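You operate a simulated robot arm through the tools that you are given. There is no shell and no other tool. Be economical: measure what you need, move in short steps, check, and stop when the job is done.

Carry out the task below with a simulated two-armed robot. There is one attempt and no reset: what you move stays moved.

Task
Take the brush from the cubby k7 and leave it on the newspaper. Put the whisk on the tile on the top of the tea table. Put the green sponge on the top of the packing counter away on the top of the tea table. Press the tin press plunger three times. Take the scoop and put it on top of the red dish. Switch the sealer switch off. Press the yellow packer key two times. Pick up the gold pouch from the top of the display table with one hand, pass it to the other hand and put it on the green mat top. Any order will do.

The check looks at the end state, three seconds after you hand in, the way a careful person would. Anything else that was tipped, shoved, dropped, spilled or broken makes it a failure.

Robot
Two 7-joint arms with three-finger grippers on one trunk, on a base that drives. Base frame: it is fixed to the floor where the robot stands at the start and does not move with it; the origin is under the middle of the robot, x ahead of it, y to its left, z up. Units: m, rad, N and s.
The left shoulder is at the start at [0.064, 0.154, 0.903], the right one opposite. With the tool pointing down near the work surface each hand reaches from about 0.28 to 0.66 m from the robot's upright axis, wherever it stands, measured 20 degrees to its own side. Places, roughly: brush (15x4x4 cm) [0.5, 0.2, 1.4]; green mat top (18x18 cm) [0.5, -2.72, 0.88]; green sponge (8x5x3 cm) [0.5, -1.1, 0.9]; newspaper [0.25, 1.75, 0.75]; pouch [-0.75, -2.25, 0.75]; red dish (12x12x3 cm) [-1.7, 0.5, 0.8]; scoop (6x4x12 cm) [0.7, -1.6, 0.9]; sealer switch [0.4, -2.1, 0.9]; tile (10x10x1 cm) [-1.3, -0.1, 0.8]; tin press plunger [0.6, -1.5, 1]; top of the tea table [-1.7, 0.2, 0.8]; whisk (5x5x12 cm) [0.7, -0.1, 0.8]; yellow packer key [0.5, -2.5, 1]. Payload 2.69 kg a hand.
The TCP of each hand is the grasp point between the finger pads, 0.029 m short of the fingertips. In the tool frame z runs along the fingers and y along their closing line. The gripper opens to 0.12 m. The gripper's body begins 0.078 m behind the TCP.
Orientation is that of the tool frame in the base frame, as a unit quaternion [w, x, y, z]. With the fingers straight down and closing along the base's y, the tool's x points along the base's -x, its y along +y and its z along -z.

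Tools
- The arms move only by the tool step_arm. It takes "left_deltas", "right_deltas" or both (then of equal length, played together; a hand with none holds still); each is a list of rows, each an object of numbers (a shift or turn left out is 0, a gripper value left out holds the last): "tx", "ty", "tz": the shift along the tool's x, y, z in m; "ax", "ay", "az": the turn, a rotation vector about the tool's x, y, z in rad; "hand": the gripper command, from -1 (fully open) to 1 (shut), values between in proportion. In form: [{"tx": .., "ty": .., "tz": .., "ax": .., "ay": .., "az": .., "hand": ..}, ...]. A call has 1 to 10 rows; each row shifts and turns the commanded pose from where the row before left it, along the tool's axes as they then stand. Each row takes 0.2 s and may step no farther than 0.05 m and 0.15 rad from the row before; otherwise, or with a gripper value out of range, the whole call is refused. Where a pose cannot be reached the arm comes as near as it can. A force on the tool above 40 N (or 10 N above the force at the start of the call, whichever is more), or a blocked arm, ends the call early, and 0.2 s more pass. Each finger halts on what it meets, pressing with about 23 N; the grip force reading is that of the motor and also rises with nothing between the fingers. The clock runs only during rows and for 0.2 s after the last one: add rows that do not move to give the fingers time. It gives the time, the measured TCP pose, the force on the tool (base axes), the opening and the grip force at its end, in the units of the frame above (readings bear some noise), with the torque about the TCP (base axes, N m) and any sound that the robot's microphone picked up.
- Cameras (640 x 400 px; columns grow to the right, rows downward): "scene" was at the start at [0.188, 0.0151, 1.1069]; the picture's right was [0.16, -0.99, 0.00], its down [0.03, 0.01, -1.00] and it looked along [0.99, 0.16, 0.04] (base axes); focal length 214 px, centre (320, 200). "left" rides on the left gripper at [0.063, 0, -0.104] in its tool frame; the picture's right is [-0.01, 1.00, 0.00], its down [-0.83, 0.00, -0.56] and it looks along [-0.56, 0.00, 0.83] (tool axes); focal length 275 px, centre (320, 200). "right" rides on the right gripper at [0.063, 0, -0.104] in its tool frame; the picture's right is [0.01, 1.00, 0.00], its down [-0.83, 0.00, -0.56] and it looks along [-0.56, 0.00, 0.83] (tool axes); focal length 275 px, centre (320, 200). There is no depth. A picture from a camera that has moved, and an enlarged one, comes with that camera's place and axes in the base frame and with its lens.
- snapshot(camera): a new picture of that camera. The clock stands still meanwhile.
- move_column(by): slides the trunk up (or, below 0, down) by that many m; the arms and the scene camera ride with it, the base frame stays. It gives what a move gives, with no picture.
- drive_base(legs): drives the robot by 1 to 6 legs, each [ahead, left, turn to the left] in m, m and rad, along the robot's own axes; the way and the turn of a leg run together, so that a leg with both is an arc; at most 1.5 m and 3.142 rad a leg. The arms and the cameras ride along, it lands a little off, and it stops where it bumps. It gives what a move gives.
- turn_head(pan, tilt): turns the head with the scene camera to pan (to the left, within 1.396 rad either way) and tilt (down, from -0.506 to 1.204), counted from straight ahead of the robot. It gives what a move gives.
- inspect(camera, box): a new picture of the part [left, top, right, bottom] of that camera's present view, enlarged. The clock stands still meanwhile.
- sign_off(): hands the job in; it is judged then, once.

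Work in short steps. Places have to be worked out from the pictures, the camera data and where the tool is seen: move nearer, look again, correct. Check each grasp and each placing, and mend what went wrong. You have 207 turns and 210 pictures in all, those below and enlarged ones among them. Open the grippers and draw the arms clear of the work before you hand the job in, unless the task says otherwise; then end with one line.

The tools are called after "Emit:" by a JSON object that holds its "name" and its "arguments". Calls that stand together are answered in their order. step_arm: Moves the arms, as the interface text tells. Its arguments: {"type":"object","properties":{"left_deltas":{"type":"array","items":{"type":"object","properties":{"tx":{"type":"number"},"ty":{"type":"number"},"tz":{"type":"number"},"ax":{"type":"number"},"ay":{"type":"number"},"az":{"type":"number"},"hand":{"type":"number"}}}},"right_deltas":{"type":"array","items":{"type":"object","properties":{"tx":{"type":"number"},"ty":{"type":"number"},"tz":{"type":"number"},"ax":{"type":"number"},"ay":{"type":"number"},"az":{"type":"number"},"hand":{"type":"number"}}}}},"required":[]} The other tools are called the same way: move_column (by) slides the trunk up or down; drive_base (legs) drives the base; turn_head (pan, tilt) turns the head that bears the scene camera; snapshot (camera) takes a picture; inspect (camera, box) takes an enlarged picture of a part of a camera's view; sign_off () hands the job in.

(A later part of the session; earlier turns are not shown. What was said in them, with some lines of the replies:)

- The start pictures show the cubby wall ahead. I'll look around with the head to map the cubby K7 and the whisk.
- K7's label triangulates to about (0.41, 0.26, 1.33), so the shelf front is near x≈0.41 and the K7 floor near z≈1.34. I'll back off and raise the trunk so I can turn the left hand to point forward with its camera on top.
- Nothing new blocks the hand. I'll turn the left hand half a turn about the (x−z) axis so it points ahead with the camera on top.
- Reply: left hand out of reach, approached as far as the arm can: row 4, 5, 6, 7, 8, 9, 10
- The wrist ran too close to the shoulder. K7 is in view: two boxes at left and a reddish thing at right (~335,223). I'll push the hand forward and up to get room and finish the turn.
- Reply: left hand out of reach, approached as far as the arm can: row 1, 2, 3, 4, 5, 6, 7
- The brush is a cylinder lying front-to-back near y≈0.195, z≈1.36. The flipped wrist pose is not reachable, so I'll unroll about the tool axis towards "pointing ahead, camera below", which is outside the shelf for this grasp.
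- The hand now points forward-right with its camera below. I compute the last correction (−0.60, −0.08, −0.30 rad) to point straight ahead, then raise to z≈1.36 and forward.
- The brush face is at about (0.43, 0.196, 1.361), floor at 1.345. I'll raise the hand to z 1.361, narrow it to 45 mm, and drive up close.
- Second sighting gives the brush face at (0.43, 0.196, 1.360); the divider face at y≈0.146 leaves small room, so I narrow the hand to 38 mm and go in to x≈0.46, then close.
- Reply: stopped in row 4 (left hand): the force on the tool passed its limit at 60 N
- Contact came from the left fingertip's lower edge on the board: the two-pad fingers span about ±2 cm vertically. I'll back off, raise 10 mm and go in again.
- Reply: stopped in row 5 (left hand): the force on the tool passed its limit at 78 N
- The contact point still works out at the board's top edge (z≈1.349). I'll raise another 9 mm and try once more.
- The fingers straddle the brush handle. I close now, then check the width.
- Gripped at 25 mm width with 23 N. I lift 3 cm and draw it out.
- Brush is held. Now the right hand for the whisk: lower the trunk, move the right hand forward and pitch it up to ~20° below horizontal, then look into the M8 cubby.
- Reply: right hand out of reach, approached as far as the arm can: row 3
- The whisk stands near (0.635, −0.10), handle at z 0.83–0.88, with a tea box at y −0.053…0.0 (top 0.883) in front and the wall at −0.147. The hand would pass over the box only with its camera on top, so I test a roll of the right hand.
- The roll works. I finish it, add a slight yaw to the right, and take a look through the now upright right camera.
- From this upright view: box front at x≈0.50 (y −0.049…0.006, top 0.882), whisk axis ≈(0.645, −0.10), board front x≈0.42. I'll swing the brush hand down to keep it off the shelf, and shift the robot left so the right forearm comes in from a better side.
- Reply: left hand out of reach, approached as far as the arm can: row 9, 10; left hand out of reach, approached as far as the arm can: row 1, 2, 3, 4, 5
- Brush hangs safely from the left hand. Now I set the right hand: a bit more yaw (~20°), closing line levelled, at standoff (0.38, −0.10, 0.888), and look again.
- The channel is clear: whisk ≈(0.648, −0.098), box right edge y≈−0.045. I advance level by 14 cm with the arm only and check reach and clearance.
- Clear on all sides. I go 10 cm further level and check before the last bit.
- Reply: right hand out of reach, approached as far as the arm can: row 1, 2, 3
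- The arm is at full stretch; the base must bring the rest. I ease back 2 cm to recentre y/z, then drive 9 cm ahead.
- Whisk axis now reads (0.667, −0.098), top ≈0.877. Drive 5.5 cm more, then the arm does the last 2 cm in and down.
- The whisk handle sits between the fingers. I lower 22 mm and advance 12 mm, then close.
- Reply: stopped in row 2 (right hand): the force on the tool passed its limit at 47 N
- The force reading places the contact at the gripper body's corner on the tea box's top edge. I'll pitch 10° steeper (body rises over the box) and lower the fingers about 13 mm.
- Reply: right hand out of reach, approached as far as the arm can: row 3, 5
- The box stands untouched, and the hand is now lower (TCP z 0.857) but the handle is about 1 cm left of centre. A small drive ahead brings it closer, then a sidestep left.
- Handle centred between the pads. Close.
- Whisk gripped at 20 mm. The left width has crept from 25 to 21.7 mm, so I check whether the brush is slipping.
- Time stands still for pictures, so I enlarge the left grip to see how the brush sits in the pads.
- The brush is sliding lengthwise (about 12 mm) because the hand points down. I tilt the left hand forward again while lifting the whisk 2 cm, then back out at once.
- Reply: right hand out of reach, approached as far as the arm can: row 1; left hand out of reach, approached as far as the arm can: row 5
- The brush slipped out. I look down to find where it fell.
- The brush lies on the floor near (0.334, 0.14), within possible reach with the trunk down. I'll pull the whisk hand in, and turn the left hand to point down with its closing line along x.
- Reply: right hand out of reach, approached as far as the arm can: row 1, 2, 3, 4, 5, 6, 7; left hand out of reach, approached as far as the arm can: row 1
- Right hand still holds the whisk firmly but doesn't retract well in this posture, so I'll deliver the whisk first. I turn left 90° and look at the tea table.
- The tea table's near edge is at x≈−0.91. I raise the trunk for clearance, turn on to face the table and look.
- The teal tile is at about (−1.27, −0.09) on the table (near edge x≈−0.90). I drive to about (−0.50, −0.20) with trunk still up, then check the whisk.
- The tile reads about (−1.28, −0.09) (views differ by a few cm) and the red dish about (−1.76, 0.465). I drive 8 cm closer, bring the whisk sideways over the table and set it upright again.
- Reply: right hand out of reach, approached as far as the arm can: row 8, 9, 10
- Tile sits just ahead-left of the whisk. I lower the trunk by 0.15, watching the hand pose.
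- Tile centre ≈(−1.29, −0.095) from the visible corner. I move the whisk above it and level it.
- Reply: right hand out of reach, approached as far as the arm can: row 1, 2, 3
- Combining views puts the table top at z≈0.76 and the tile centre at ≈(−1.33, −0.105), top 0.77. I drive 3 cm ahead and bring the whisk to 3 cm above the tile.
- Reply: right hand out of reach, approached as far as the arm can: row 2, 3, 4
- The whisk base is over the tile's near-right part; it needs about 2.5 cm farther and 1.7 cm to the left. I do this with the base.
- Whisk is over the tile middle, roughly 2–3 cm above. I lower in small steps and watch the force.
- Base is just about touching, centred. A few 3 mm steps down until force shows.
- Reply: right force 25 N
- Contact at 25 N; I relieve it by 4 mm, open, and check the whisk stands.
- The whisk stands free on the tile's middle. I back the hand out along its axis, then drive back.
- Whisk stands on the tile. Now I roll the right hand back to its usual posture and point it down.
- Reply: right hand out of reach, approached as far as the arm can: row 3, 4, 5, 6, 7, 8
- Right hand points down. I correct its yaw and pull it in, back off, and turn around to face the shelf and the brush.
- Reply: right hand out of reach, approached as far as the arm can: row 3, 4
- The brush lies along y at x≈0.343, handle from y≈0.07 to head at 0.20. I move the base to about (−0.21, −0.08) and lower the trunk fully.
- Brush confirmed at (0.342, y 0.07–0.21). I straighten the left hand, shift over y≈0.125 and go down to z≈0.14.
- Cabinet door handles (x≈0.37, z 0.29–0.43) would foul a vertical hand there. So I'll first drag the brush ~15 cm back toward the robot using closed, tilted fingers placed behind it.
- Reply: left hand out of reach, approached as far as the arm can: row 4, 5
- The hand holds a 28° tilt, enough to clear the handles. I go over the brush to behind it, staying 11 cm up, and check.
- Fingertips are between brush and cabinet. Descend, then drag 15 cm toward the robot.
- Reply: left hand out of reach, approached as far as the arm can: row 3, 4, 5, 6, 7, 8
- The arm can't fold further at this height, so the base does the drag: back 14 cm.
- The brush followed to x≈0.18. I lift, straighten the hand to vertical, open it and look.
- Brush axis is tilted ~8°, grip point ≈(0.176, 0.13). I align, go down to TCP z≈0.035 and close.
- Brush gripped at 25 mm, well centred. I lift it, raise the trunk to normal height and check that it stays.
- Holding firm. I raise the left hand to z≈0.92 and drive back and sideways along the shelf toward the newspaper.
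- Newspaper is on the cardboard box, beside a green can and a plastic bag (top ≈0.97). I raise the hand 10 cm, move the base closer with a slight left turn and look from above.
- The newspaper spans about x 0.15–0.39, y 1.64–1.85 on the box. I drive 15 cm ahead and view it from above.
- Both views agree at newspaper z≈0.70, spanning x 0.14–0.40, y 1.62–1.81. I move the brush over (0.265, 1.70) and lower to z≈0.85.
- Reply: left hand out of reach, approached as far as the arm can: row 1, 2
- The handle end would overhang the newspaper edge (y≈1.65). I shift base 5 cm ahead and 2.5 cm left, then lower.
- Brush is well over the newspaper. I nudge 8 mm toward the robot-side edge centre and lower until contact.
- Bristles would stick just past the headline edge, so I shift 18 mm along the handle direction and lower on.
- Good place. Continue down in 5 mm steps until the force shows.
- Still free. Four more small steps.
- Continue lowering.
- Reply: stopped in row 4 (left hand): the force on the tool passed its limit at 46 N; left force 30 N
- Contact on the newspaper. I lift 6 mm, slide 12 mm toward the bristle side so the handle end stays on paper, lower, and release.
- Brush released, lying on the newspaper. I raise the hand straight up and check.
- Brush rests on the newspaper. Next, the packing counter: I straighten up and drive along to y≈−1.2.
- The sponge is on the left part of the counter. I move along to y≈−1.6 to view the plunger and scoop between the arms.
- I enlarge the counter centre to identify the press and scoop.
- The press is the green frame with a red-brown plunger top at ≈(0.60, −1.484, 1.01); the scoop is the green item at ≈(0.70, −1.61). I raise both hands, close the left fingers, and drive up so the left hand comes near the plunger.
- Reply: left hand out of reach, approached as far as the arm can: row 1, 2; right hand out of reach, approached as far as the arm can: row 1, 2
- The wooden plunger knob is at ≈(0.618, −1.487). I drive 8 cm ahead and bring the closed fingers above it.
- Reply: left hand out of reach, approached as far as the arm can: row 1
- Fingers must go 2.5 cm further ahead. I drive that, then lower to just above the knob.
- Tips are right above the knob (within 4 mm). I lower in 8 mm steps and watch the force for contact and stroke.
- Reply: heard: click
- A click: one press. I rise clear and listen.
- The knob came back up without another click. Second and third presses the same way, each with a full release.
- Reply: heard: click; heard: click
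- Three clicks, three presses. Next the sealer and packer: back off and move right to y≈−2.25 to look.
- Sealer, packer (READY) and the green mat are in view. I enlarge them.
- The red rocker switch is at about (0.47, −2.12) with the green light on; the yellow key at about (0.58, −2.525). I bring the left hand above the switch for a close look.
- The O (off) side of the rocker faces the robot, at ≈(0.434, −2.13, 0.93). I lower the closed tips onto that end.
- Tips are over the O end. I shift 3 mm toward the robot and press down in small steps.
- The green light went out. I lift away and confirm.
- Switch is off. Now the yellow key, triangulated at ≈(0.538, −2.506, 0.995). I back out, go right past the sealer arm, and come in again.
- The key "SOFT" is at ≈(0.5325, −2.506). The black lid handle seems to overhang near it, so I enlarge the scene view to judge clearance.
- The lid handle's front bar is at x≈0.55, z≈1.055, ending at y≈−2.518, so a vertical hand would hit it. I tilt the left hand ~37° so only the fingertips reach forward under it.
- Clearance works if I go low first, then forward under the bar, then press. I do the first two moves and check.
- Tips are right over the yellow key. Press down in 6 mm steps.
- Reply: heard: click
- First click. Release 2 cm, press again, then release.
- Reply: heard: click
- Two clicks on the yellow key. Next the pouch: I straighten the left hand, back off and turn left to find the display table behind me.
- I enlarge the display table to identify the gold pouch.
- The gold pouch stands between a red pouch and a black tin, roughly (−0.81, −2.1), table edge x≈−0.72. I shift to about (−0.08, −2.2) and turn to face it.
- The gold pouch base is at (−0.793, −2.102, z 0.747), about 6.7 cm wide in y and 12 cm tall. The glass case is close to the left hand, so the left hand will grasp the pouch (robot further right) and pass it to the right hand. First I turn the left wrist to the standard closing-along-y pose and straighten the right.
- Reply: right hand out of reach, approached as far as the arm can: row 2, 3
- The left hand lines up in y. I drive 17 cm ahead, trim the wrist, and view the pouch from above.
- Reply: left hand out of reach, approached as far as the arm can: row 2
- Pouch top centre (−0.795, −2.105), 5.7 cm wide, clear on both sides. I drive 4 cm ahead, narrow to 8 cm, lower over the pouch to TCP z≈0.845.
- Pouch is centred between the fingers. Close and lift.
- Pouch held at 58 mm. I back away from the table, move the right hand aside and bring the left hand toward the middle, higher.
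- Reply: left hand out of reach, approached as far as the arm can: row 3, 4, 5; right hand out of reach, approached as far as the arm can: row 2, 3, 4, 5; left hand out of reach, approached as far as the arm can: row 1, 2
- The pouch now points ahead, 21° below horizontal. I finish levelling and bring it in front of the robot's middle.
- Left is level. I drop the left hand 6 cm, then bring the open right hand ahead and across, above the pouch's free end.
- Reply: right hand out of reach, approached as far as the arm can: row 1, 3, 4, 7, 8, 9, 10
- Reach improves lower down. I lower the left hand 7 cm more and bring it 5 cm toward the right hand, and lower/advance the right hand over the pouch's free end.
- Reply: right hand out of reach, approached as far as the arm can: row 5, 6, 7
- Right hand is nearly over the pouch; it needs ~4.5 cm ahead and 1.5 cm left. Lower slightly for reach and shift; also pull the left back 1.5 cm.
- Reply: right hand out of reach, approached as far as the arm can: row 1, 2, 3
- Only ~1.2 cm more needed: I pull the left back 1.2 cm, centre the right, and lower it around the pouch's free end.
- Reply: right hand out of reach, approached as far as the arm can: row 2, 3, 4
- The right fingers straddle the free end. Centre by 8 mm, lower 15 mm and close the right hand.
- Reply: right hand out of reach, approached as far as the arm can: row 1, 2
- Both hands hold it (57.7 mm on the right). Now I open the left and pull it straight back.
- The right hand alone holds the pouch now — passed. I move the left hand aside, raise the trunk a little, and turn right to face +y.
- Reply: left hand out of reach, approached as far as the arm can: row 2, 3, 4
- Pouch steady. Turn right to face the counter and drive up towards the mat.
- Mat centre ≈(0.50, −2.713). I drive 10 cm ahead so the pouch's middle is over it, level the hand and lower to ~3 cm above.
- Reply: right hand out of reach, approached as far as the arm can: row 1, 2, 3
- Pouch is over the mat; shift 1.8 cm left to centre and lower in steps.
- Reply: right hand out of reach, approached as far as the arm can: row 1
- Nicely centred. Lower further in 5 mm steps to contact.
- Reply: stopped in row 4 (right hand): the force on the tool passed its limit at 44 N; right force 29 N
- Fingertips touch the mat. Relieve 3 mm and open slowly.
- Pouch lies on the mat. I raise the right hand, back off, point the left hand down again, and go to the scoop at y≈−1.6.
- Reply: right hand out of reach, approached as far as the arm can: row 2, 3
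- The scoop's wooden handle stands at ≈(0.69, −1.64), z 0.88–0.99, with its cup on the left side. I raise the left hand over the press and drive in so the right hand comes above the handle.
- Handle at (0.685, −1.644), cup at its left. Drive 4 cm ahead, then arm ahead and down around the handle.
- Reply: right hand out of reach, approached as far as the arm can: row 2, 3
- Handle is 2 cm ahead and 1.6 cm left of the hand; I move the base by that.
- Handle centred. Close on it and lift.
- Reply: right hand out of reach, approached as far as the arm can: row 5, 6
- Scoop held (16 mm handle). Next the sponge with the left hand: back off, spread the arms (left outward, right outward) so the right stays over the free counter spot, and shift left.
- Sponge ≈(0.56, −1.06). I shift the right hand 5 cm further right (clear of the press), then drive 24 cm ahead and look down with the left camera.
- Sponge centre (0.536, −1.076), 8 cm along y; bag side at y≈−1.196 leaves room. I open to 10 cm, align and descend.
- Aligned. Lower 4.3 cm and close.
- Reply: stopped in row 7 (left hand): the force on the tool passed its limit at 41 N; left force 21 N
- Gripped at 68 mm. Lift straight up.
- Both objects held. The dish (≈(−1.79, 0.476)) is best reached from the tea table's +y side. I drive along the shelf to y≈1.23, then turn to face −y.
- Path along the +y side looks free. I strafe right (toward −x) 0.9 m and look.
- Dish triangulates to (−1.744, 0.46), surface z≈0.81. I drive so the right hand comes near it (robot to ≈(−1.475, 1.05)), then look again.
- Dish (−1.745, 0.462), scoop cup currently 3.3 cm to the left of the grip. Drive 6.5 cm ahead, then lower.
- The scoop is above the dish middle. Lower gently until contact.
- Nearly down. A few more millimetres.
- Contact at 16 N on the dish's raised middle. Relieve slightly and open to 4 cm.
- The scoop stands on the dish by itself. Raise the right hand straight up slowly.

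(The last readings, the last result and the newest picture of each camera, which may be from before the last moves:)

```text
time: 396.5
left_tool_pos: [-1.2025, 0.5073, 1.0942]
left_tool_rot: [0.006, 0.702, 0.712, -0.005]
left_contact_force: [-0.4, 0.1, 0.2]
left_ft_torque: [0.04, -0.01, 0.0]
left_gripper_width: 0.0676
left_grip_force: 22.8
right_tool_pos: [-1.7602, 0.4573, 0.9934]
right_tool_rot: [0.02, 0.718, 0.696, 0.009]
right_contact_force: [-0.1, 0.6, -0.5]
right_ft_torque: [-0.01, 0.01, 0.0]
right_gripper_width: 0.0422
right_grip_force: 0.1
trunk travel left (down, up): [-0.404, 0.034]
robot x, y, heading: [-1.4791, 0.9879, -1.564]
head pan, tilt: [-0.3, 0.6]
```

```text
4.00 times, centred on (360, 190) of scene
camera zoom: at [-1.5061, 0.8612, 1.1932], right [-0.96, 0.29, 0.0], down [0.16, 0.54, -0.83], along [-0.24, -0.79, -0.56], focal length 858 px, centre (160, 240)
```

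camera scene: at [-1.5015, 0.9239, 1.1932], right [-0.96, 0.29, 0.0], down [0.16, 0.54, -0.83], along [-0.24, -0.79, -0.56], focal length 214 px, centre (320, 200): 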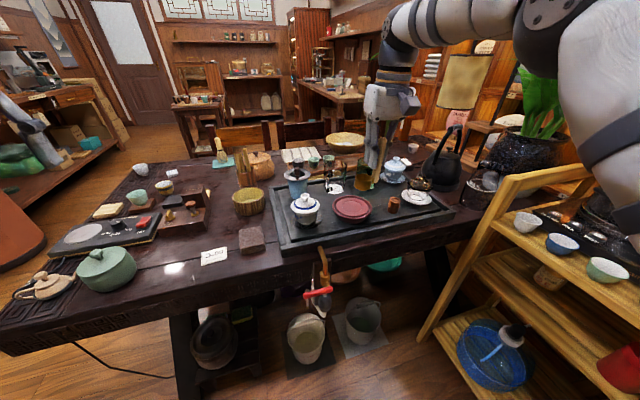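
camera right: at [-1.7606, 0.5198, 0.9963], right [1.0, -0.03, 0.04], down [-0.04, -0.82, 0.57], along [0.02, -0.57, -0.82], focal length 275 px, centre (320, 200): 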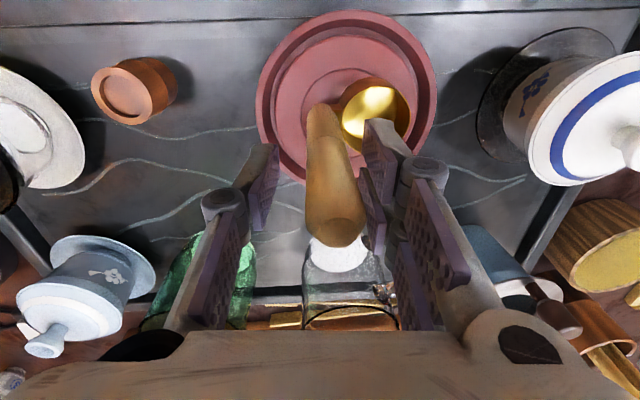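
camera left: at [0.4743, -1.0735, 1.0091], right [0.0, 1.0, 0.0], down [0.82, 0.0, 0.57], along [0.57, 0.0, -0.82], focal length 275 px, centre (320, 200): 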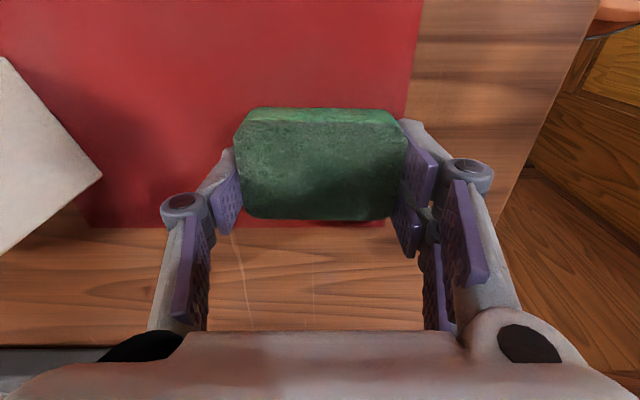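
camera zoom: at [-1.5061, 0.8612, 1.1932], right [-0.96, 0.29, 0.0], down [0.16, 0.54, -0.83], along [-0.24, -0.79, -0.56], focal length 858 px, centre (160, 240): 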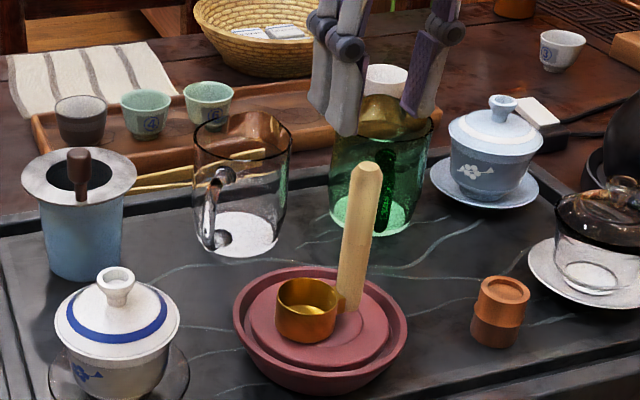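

Scoop stands on the red dish. Now the sponge: look under the left hand for the free spot near (−1.235, 0.485).

Emit:
{"name": "snapshot", "arguments": {"camera": "left"}}

Emit:
{"name": "inspect", "arguments": {"camera": "scene", "box": [40, 160, 300, 330]}}

```text
35 pictures are left
camera left: at [-1.2048, 0.573, 1.1968], right [1.0, 0.01, 0.0], down [0.01, -0.82, 0.57], along [0.01, -0.57, -0.82], focal length 275 px, centre (320, 200)
```

left: 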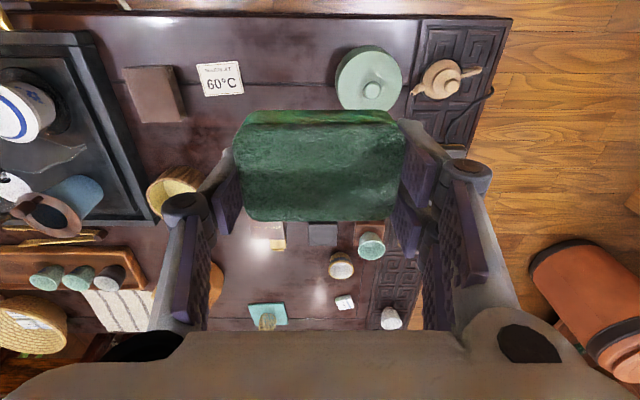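

```text
2.35 times, centred on (170, 245) of scene
camera zoom: at [-1.5061, 0.8612, 1.1932], right [-0.96, 0.29, 0.0], down [0.16, 0.54, -0.83], along [-0.24, -0.79, -0.56], focal length 505 px, centre (673, 94)
```

zoom: 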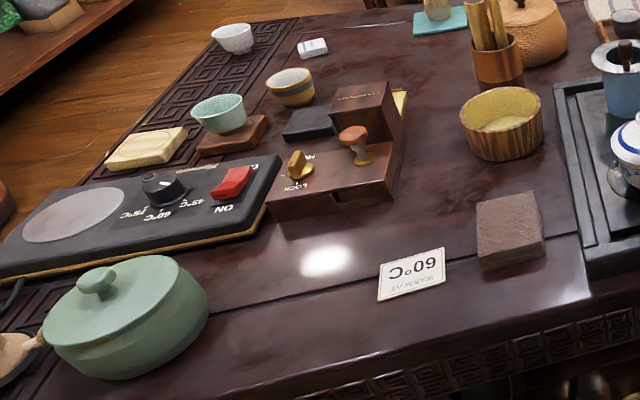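

Free spot between the green pot (edge x≈−1.186) and the 60°C card (edge x≈−1.32): sponge goes to (−1.26, 0.48). I shift and lower the left hand.

Emit:
{"name": "step_arm", "arguments": {"left_deltas": [{"ty": -0.03}, {"ty": -0.03, "tx": -0.013}, {"tx": -0.013}, {"tz": 0.05}, {"tz": 0.05}, {"tz": 0.05}, {"tz": 0.04}, {}]}}

Emit:
{"name": "snapshot", "arguments": {"camera": "left"}}

Emit:
{"name": "inspect", "arguments": {"camera": "scene", "box": [40, 160, 300, 330]}}

```text
time: 398.3
left_tool_pos: [-1.2622, 0.4762, 0.9037]
left_tool_rot: [0.006, 0.701, 0.713, -0.006]
left_contact_force: [-0.4, 0.1, -0.4]
left_ft_torque: [-0.02, 0.03, -0.01]
left_gripper_width: 0.0672
left_grip_force: 23.2
right_tool_pos: [-1.7614, 0.4568, 0.9937]
right_tool_rot: [0.02, 0.718, 0.695, 0.009]
right_contact_force: [-0.2, -0.8, 0.0]
right_ft_torque: [-0.02, 0.0, 0.01]
right_gripper_width: 0.0422
right_grip_force: 0.0
trunk travel left (down, up): [-0.404, 0.034]
robot x, y, heading: [-1.482, 0.9826, -1.563]
head pan, tilt: [-0.3, 0.6]
```

```text
33 pictures are left
camera left: at [-1.2638, 0.5427, 1.0073], right [1.0, 0.01, 0.0], down [0.01, -0.82, 0.57], along [0.01, -0.57, -0.82], focal length 275 px, centre (320, 200)
```

left: 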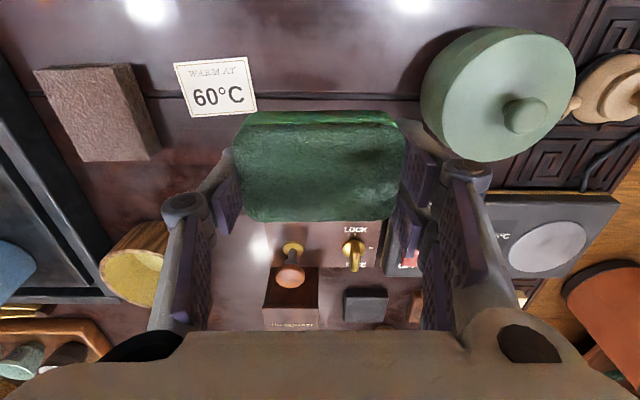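

```text
2.35 times, centred on (170, 245) of scene
camera zoom: at [-1.5061, 0.8613, 1.1933], right [-0.96, 0.29, 0.0], down [0.16, 0.54, -0.83], along [-0.24, -0.79, -0.56], focal length 505 px, centre (673, 94)
```

zoom: 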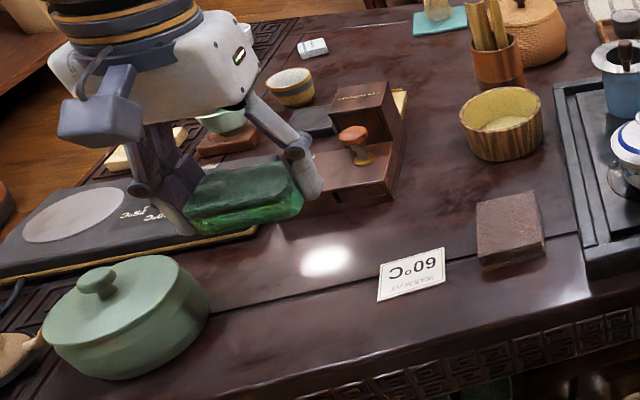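

Clear of neighbours. Lower 8 cm, then small steps to contact.

Emit:
{"name": "step_arm", "arguments": {"left_deltas": [{"tz": 0.04}, {"tz": 0.035}, {"tz": 0.01}, {"tz": 0.008}, {"tz": 0.006}, {"tz": 0.006}, {"tz": 0.006}]}}

Emit:
{"name": "inspect", "arguments": {"camera": "scene", "box": [40, 160, 300, 330]}}

```text
time: 399.9
left_tool_pos: [-1.2625, 0.4741, 0.7928]
left_tool_rot: [0.006, 0.701, 0.713, -0.006]
left_contact_force: [-1.0, 0.3, -0.1]
left_ft_torque: [-0.02, -0.01, 0.01]
left_gripper_width: 0.0678
left_grip_force: 23.3
right_tool_pos: [-1.7623, 0.4562, 0.9945]
right_tool_rot: [0.02, 0.718, 0.696, 0.008]
right_contact_force: [-1.2, -0.5, -0.6]
right_ft_torque: [0.01, 0.02, 0.04]
right_gripper_width: 0.0421
right_grip_force: 0.0
trunk travel left (down, up): [-0.404, 0.034]
robot x, y, heading: [-1.4805, 0.9859, -1.557]
head pan, tilt: [-0.3, 0.6]
```

```text
2.35 times, centred on (170, 245) of scene
camera zoom: at [-1.5061, 0.8609, 1.1931], right [-0.96, 0.29, 0.0], down [0.16, 0.54, -0.83], along [-0.24, -0.79, -0.56], focal length 505 px, centre (673, 94)
```

zoom: 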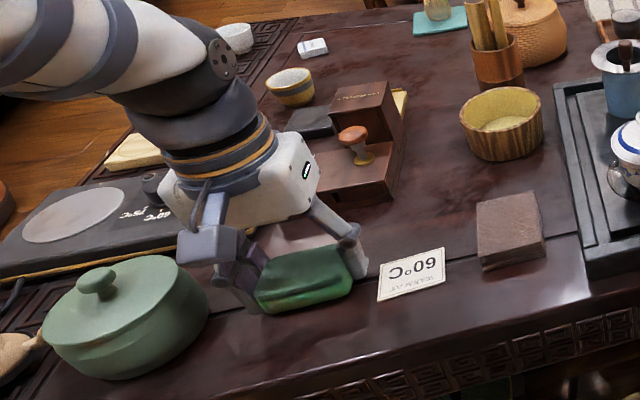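

Almost down. A few more millimetres, then release gently.

Emit:
{"name": "step_arm", "arguments": {"left_deltas": [{"tz": 0.004}, {"tz": 0.004}, {"tz": 0.004}, {"tz": 0.004}]}}

```text
time: 400.9
left_tool_pos: [-1.2632, 0.4762, 0.7862]
left_tool_rot: [0.01, 0.702, 0.712, -0.009]
left_contact_force: [-0.5, 11.6, 31.0]
left_ft_torque: [0.89, -0.79, 0.31]
left_gripper_width: 0.0677
left_grip_force: 22.6
right_tool_pos: [-1.7628, 0.4593, 0.9949]
right_tool_rot: [0.021, 0.717, 0.697, 0.007]
right_contact_force: [0.3, -0.6, -0.7]
right_ft_torque: [-0.02, -0.02, 0.03]
right_gripper_width: 0.0419
right_grip_force: 0.1
trunk travel left (down, up): [-0.404, 0.034]
robot x, y, heading: [-1.4813, 0.9848, -1.562]
head pan, tilt: [-0.3, 0.6]
stopped in row 4 (left hand): the force on the tool passed its limit at 44 N (the readings are from after the stop); the commanded pose is now the measured one
```

Table contact. Raise 4 mm and open to ~8.6 cm.

Emit:
{"name": "step_arm", "arguments": {"left_deltas": [{"tz": -0.004}, {"hand": -0.25}, {"hand": -0.42}, {}]}}

Emit:
{"name": "snapshot", "arguments": {"camera": "left"}}

```text
time: 401.9
left_tool_pos: [-1.2624, 0.474, 0.7848]
left_tool_rot: [0.009, 0.701, 0.713, -0.007]
left_contact_force: [-0.4, 0.5, -0.6]
left_ft_torque: [-0.03, -0.01, -0.01]
left_gripper_width: 0.0851
left_grip_force: 0.0
right_tool_pos: [-1.761, 0.4558, 0.9941]
right_tool_rot: [0.019, 0.718, 0.696, 0.008]
right_contact_force: [-0.6, -0.3, 0.3]
right_ft_torque: [-0.01, 0.0, 0.0]
right_gripper_width: 0.0423
right_grip_force: 0.1
trunk travel left (down, up): [-0.404, 0.034]
robot x, y, heading: [-1.4825, 0.9888, -1.559]
head pan, tilt: [-0.3, 0.6]
```

```text
30 pictures are left
camera left: at [-1.2636, 0.5392, 0.8872], right [1.0, 0.01, 0.0], down [0.01, -0.82, 0.57], along [0.01, -0.57, -0.82], focal length 275 px, centre (320, 200)
```

left: 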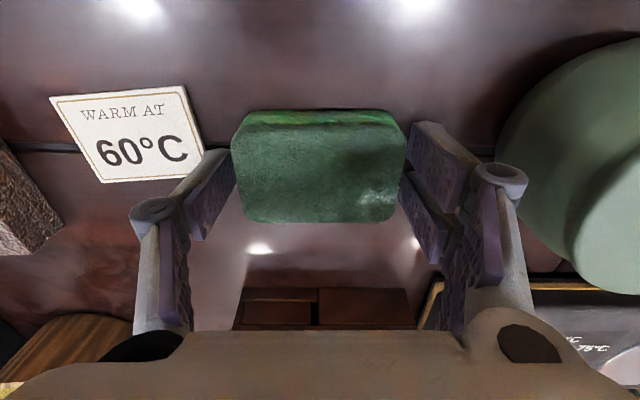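

The sponge is on the table. Raise the hand and check it stays.

Emit:
{"name": "step_arm", "arguments": {"left_deltas": [{"tz": -0.015, "hand": -0.5}, {"tz": -0.03}, {"tz": -0.05}, {"tz": -0.05}, {"tz": -0.05}, {"tz": -0.05}]}}

Emit:
{"name": "snapshot", "arguments": {"camera": "scene"}}

```text
time: 403.3
left_tool_pos: [-1.2653, 0.4786, 1.0297]
left_tool_rot: [0.007, 0.701, 0.713, -0.008]
left_contact_force: [0.4, 0.1, 1.2]
left_ft_torque: [0.01, 0.05, 0.01]
left_gripper_width: 0.0902
left_grip_force: 0.1
right_tool_pos: [-1.7611, 0.4569, 0.9938]
right_tool_rot: [0.019, 0.717, 0.696, 0.008]
right_contact_force: [-0.5, -0.4, -0.3]
right_ft_torque: [0.0, -0.02, 0.0]
right_gripper_width: 0.0419
right_grip_force: 0.0
trunk travel left (down, up): [-0.404, 0.034]
robot x, y, heading: [-1.4786, 0.9855, -1.562]
head pan, tilt: [-0.3, 0.6]
```

```text
29 pictures are left
camera scene: at [-1.5062, 0.8615, 1.1932], right [-0.96, 0.29, 0.0], down [0.16, 0.54, -0.83], along [-0.24, -0.79, -0.56], focal length 214 px, centre (320, 200)
```

scene: 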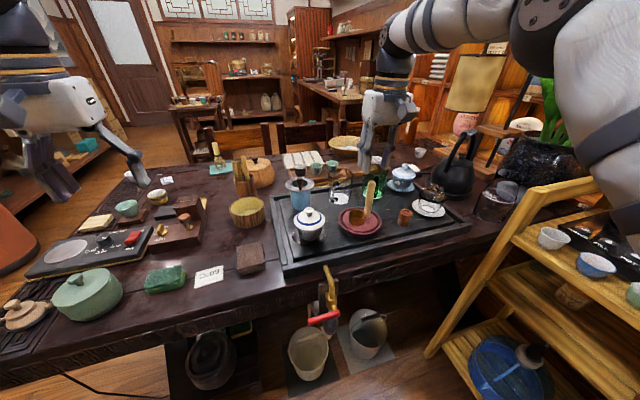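

Sponge, scoop and whisk all sit well on the tea table. I back away and take a last look at the table and toward the newspaper.

Emit:
{"name": "drive_base", "arguments": {"legs": [[-0.27, 0, 0]]}}

Emit:
{"name": "turn_head", "arguments": {"pan": 0.1, "tilt": 0.35}}

Emit:
{"name": "inspect", "arguments": {"camera": "scene", "box": [200, 100, 560, 325]}}

Emit:
{"name": "turn_head", "arguments": {"pan": 1.39, "tilt": 0.2}}

Emit:
{"name": "snapshot", "arguments": {"camera": "scene"}}

```text
time: 405.2
left_tool_pos: [-1.2666, 0.7495, 1.0292]
left_tool_rot: [0.01, 0.702, 0.712, -0.008]
left_contact_force: [0.1, 1.0, 0.8]
left_ft_torque: [-0.02, -0.01, -0.02]
left_gripper_width: 0.0897
left_grip_force: 0.1
right_tool_pos: [-1.7631, 0.7272, 0.9938]
right_tool_rot: [0.019, 0.718, 0.696, 0.008]
right_contact_force: [0.2, -0.6, -0.6]
right_ft_torque: [0.01, -0.02, 0.02]
right_gripper_width: 0.0419
right_grip_force: 0.1
trunk travel left (down, up): [-0.404, 0.034]
robot x, y, heading: [-1.4813, 1.2584, -1.561]
head pan, tilt: [-0.3, 0.6]
```

```text
time: 406.1
left_tool_pos: [-1.2663, 0.7475, 1.0279]
left_tool_rot: [0.008, 0.702, 0.712, -0.008]
left_contact_force: [0.0, -0.1, -1.1]
left_ft_torque: [0.04, -0.01, -0.03]
left_gripper_width: 0.0899
left_grip_force: 0.0
right_tool_pos: [-1.7635, 0.7269, 0.9936]
right_tool_rot: [0.019, 0.718, 0.696, 0.008]
right_contact_force: [-0.6, 0.4, 1.2]
right_ft_torque: [-0.01, 0.0, -0.02]
right_gripper_width: 0.0421
right_grip_force: 0.0
trunk travel left (down, up): [-0.404, 0.034]
robot x, y, heading: [-1.4851, 1.2564, -1.563]
head pan, tilt: [0.099, 0.351]
```

```text
1.78 times, centred on (380, 212) of scene
camera zoom: at [-1.4726, 1.1241, 1.2159], right [-0.99, -0.1, 0.0], down [-0.04, 0.34, -0.94], along [0.1, -0.93, -0.34], focal length 381 px, centre (213, 178)
```

zoom: 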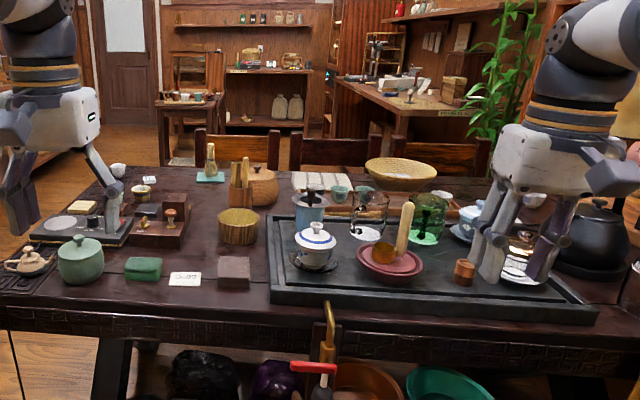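

```text
time: 407.5
left_tool_pos: [-1.2659, 0.7489, 1.0286]
left_tool_rot: [0.008, 0.702, 0.712, -0.008]
left_contact_force: [-0.6, 0.2, 0.1]
left_ft_torque: [0.01, 0.0, -0.04]
left_gripper_width: 0.0898
left_grip_force: 0.0
right_tool_pos: [-1.7642, 0.7269, 0.9928]
right_tool_rot: [0.019, 0.718, 0.695, 0.008]
right_contact_force: [-0.1, 0.1, -0.1]
right_ft_torque: [-0.03, -0.01, -0.01]
right_gripper_width: 0.042
right_grip_force: 0.0
trunk travel left (down, up): [-0.404, 0.034]
robot x, y, heading: [-1.4818, 1.2589, -1.564]
head pan, tilt: [1.389, 0.201]
```

```text
27 pictures are left
camera scene: at [-1.3906, 1.2004, 1.2299], right [-0.18, -0.98, 0.0], down [-0.2, 0.03, -0.98], along [0.96, -0.17, -0.2], focal length 214 px, centre (320, 200)
```

scene: 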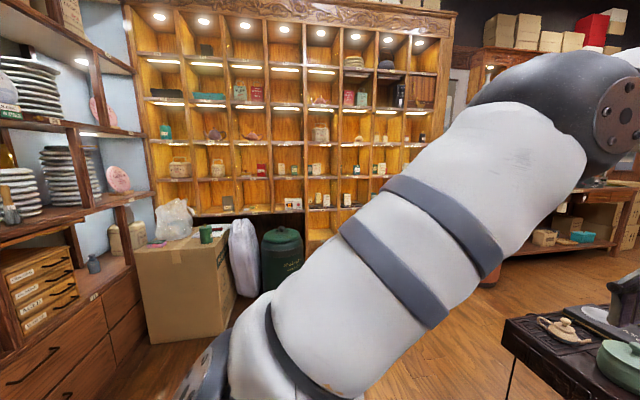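

Everything is in its place. I open both grippers fully, then hand in.

Emit:
{"name": "step_arm", "arguments": {"left_deltas": [{"hand": -1}, {}, {}], "right_deltas": [{"hand": -1}, {}, {}]}}

Emit:
{"name": "sign_off", "arguments": {}}

```text
time: 408.3
left_tool_pos: [-1.2669, 0.7482, 1.0272]
left_tool_rot: [0.008, 0.702, 0.712, -0.007]
left_contact_force: [-0.5, 0.3, 0.0]
left_ft_torque: [0.02, -0.01, 0.0]
left_gripper_width: 0.1197
left_grip_force: 0.1
right_tool_pos: [-1.7631, 0.728, 0.9938]
right_tool_rot: [0.02, 0.718, 0.695, 0.009]
right_contact_force: [0.1, 0.5, -0.5]
right_ft_torque: [-0.01, -0.01, 0.01]
right_gripper_width: 0.1198
right_grip_force: 0.1
trunk travel left (down, up): [-0.404, 0.034]
robot x, y, heading: [-1.4827, 1.2597, -1.557]
head pan, tilt: [1.389, 0.201]
```

```text
The job is handed in.
```

All eight jobs are done and handed in, but I dropped the brush on the floor once on the way to the newspaper and picked it up again, and the packer's display reads NOT LOCKED since the two key presses.
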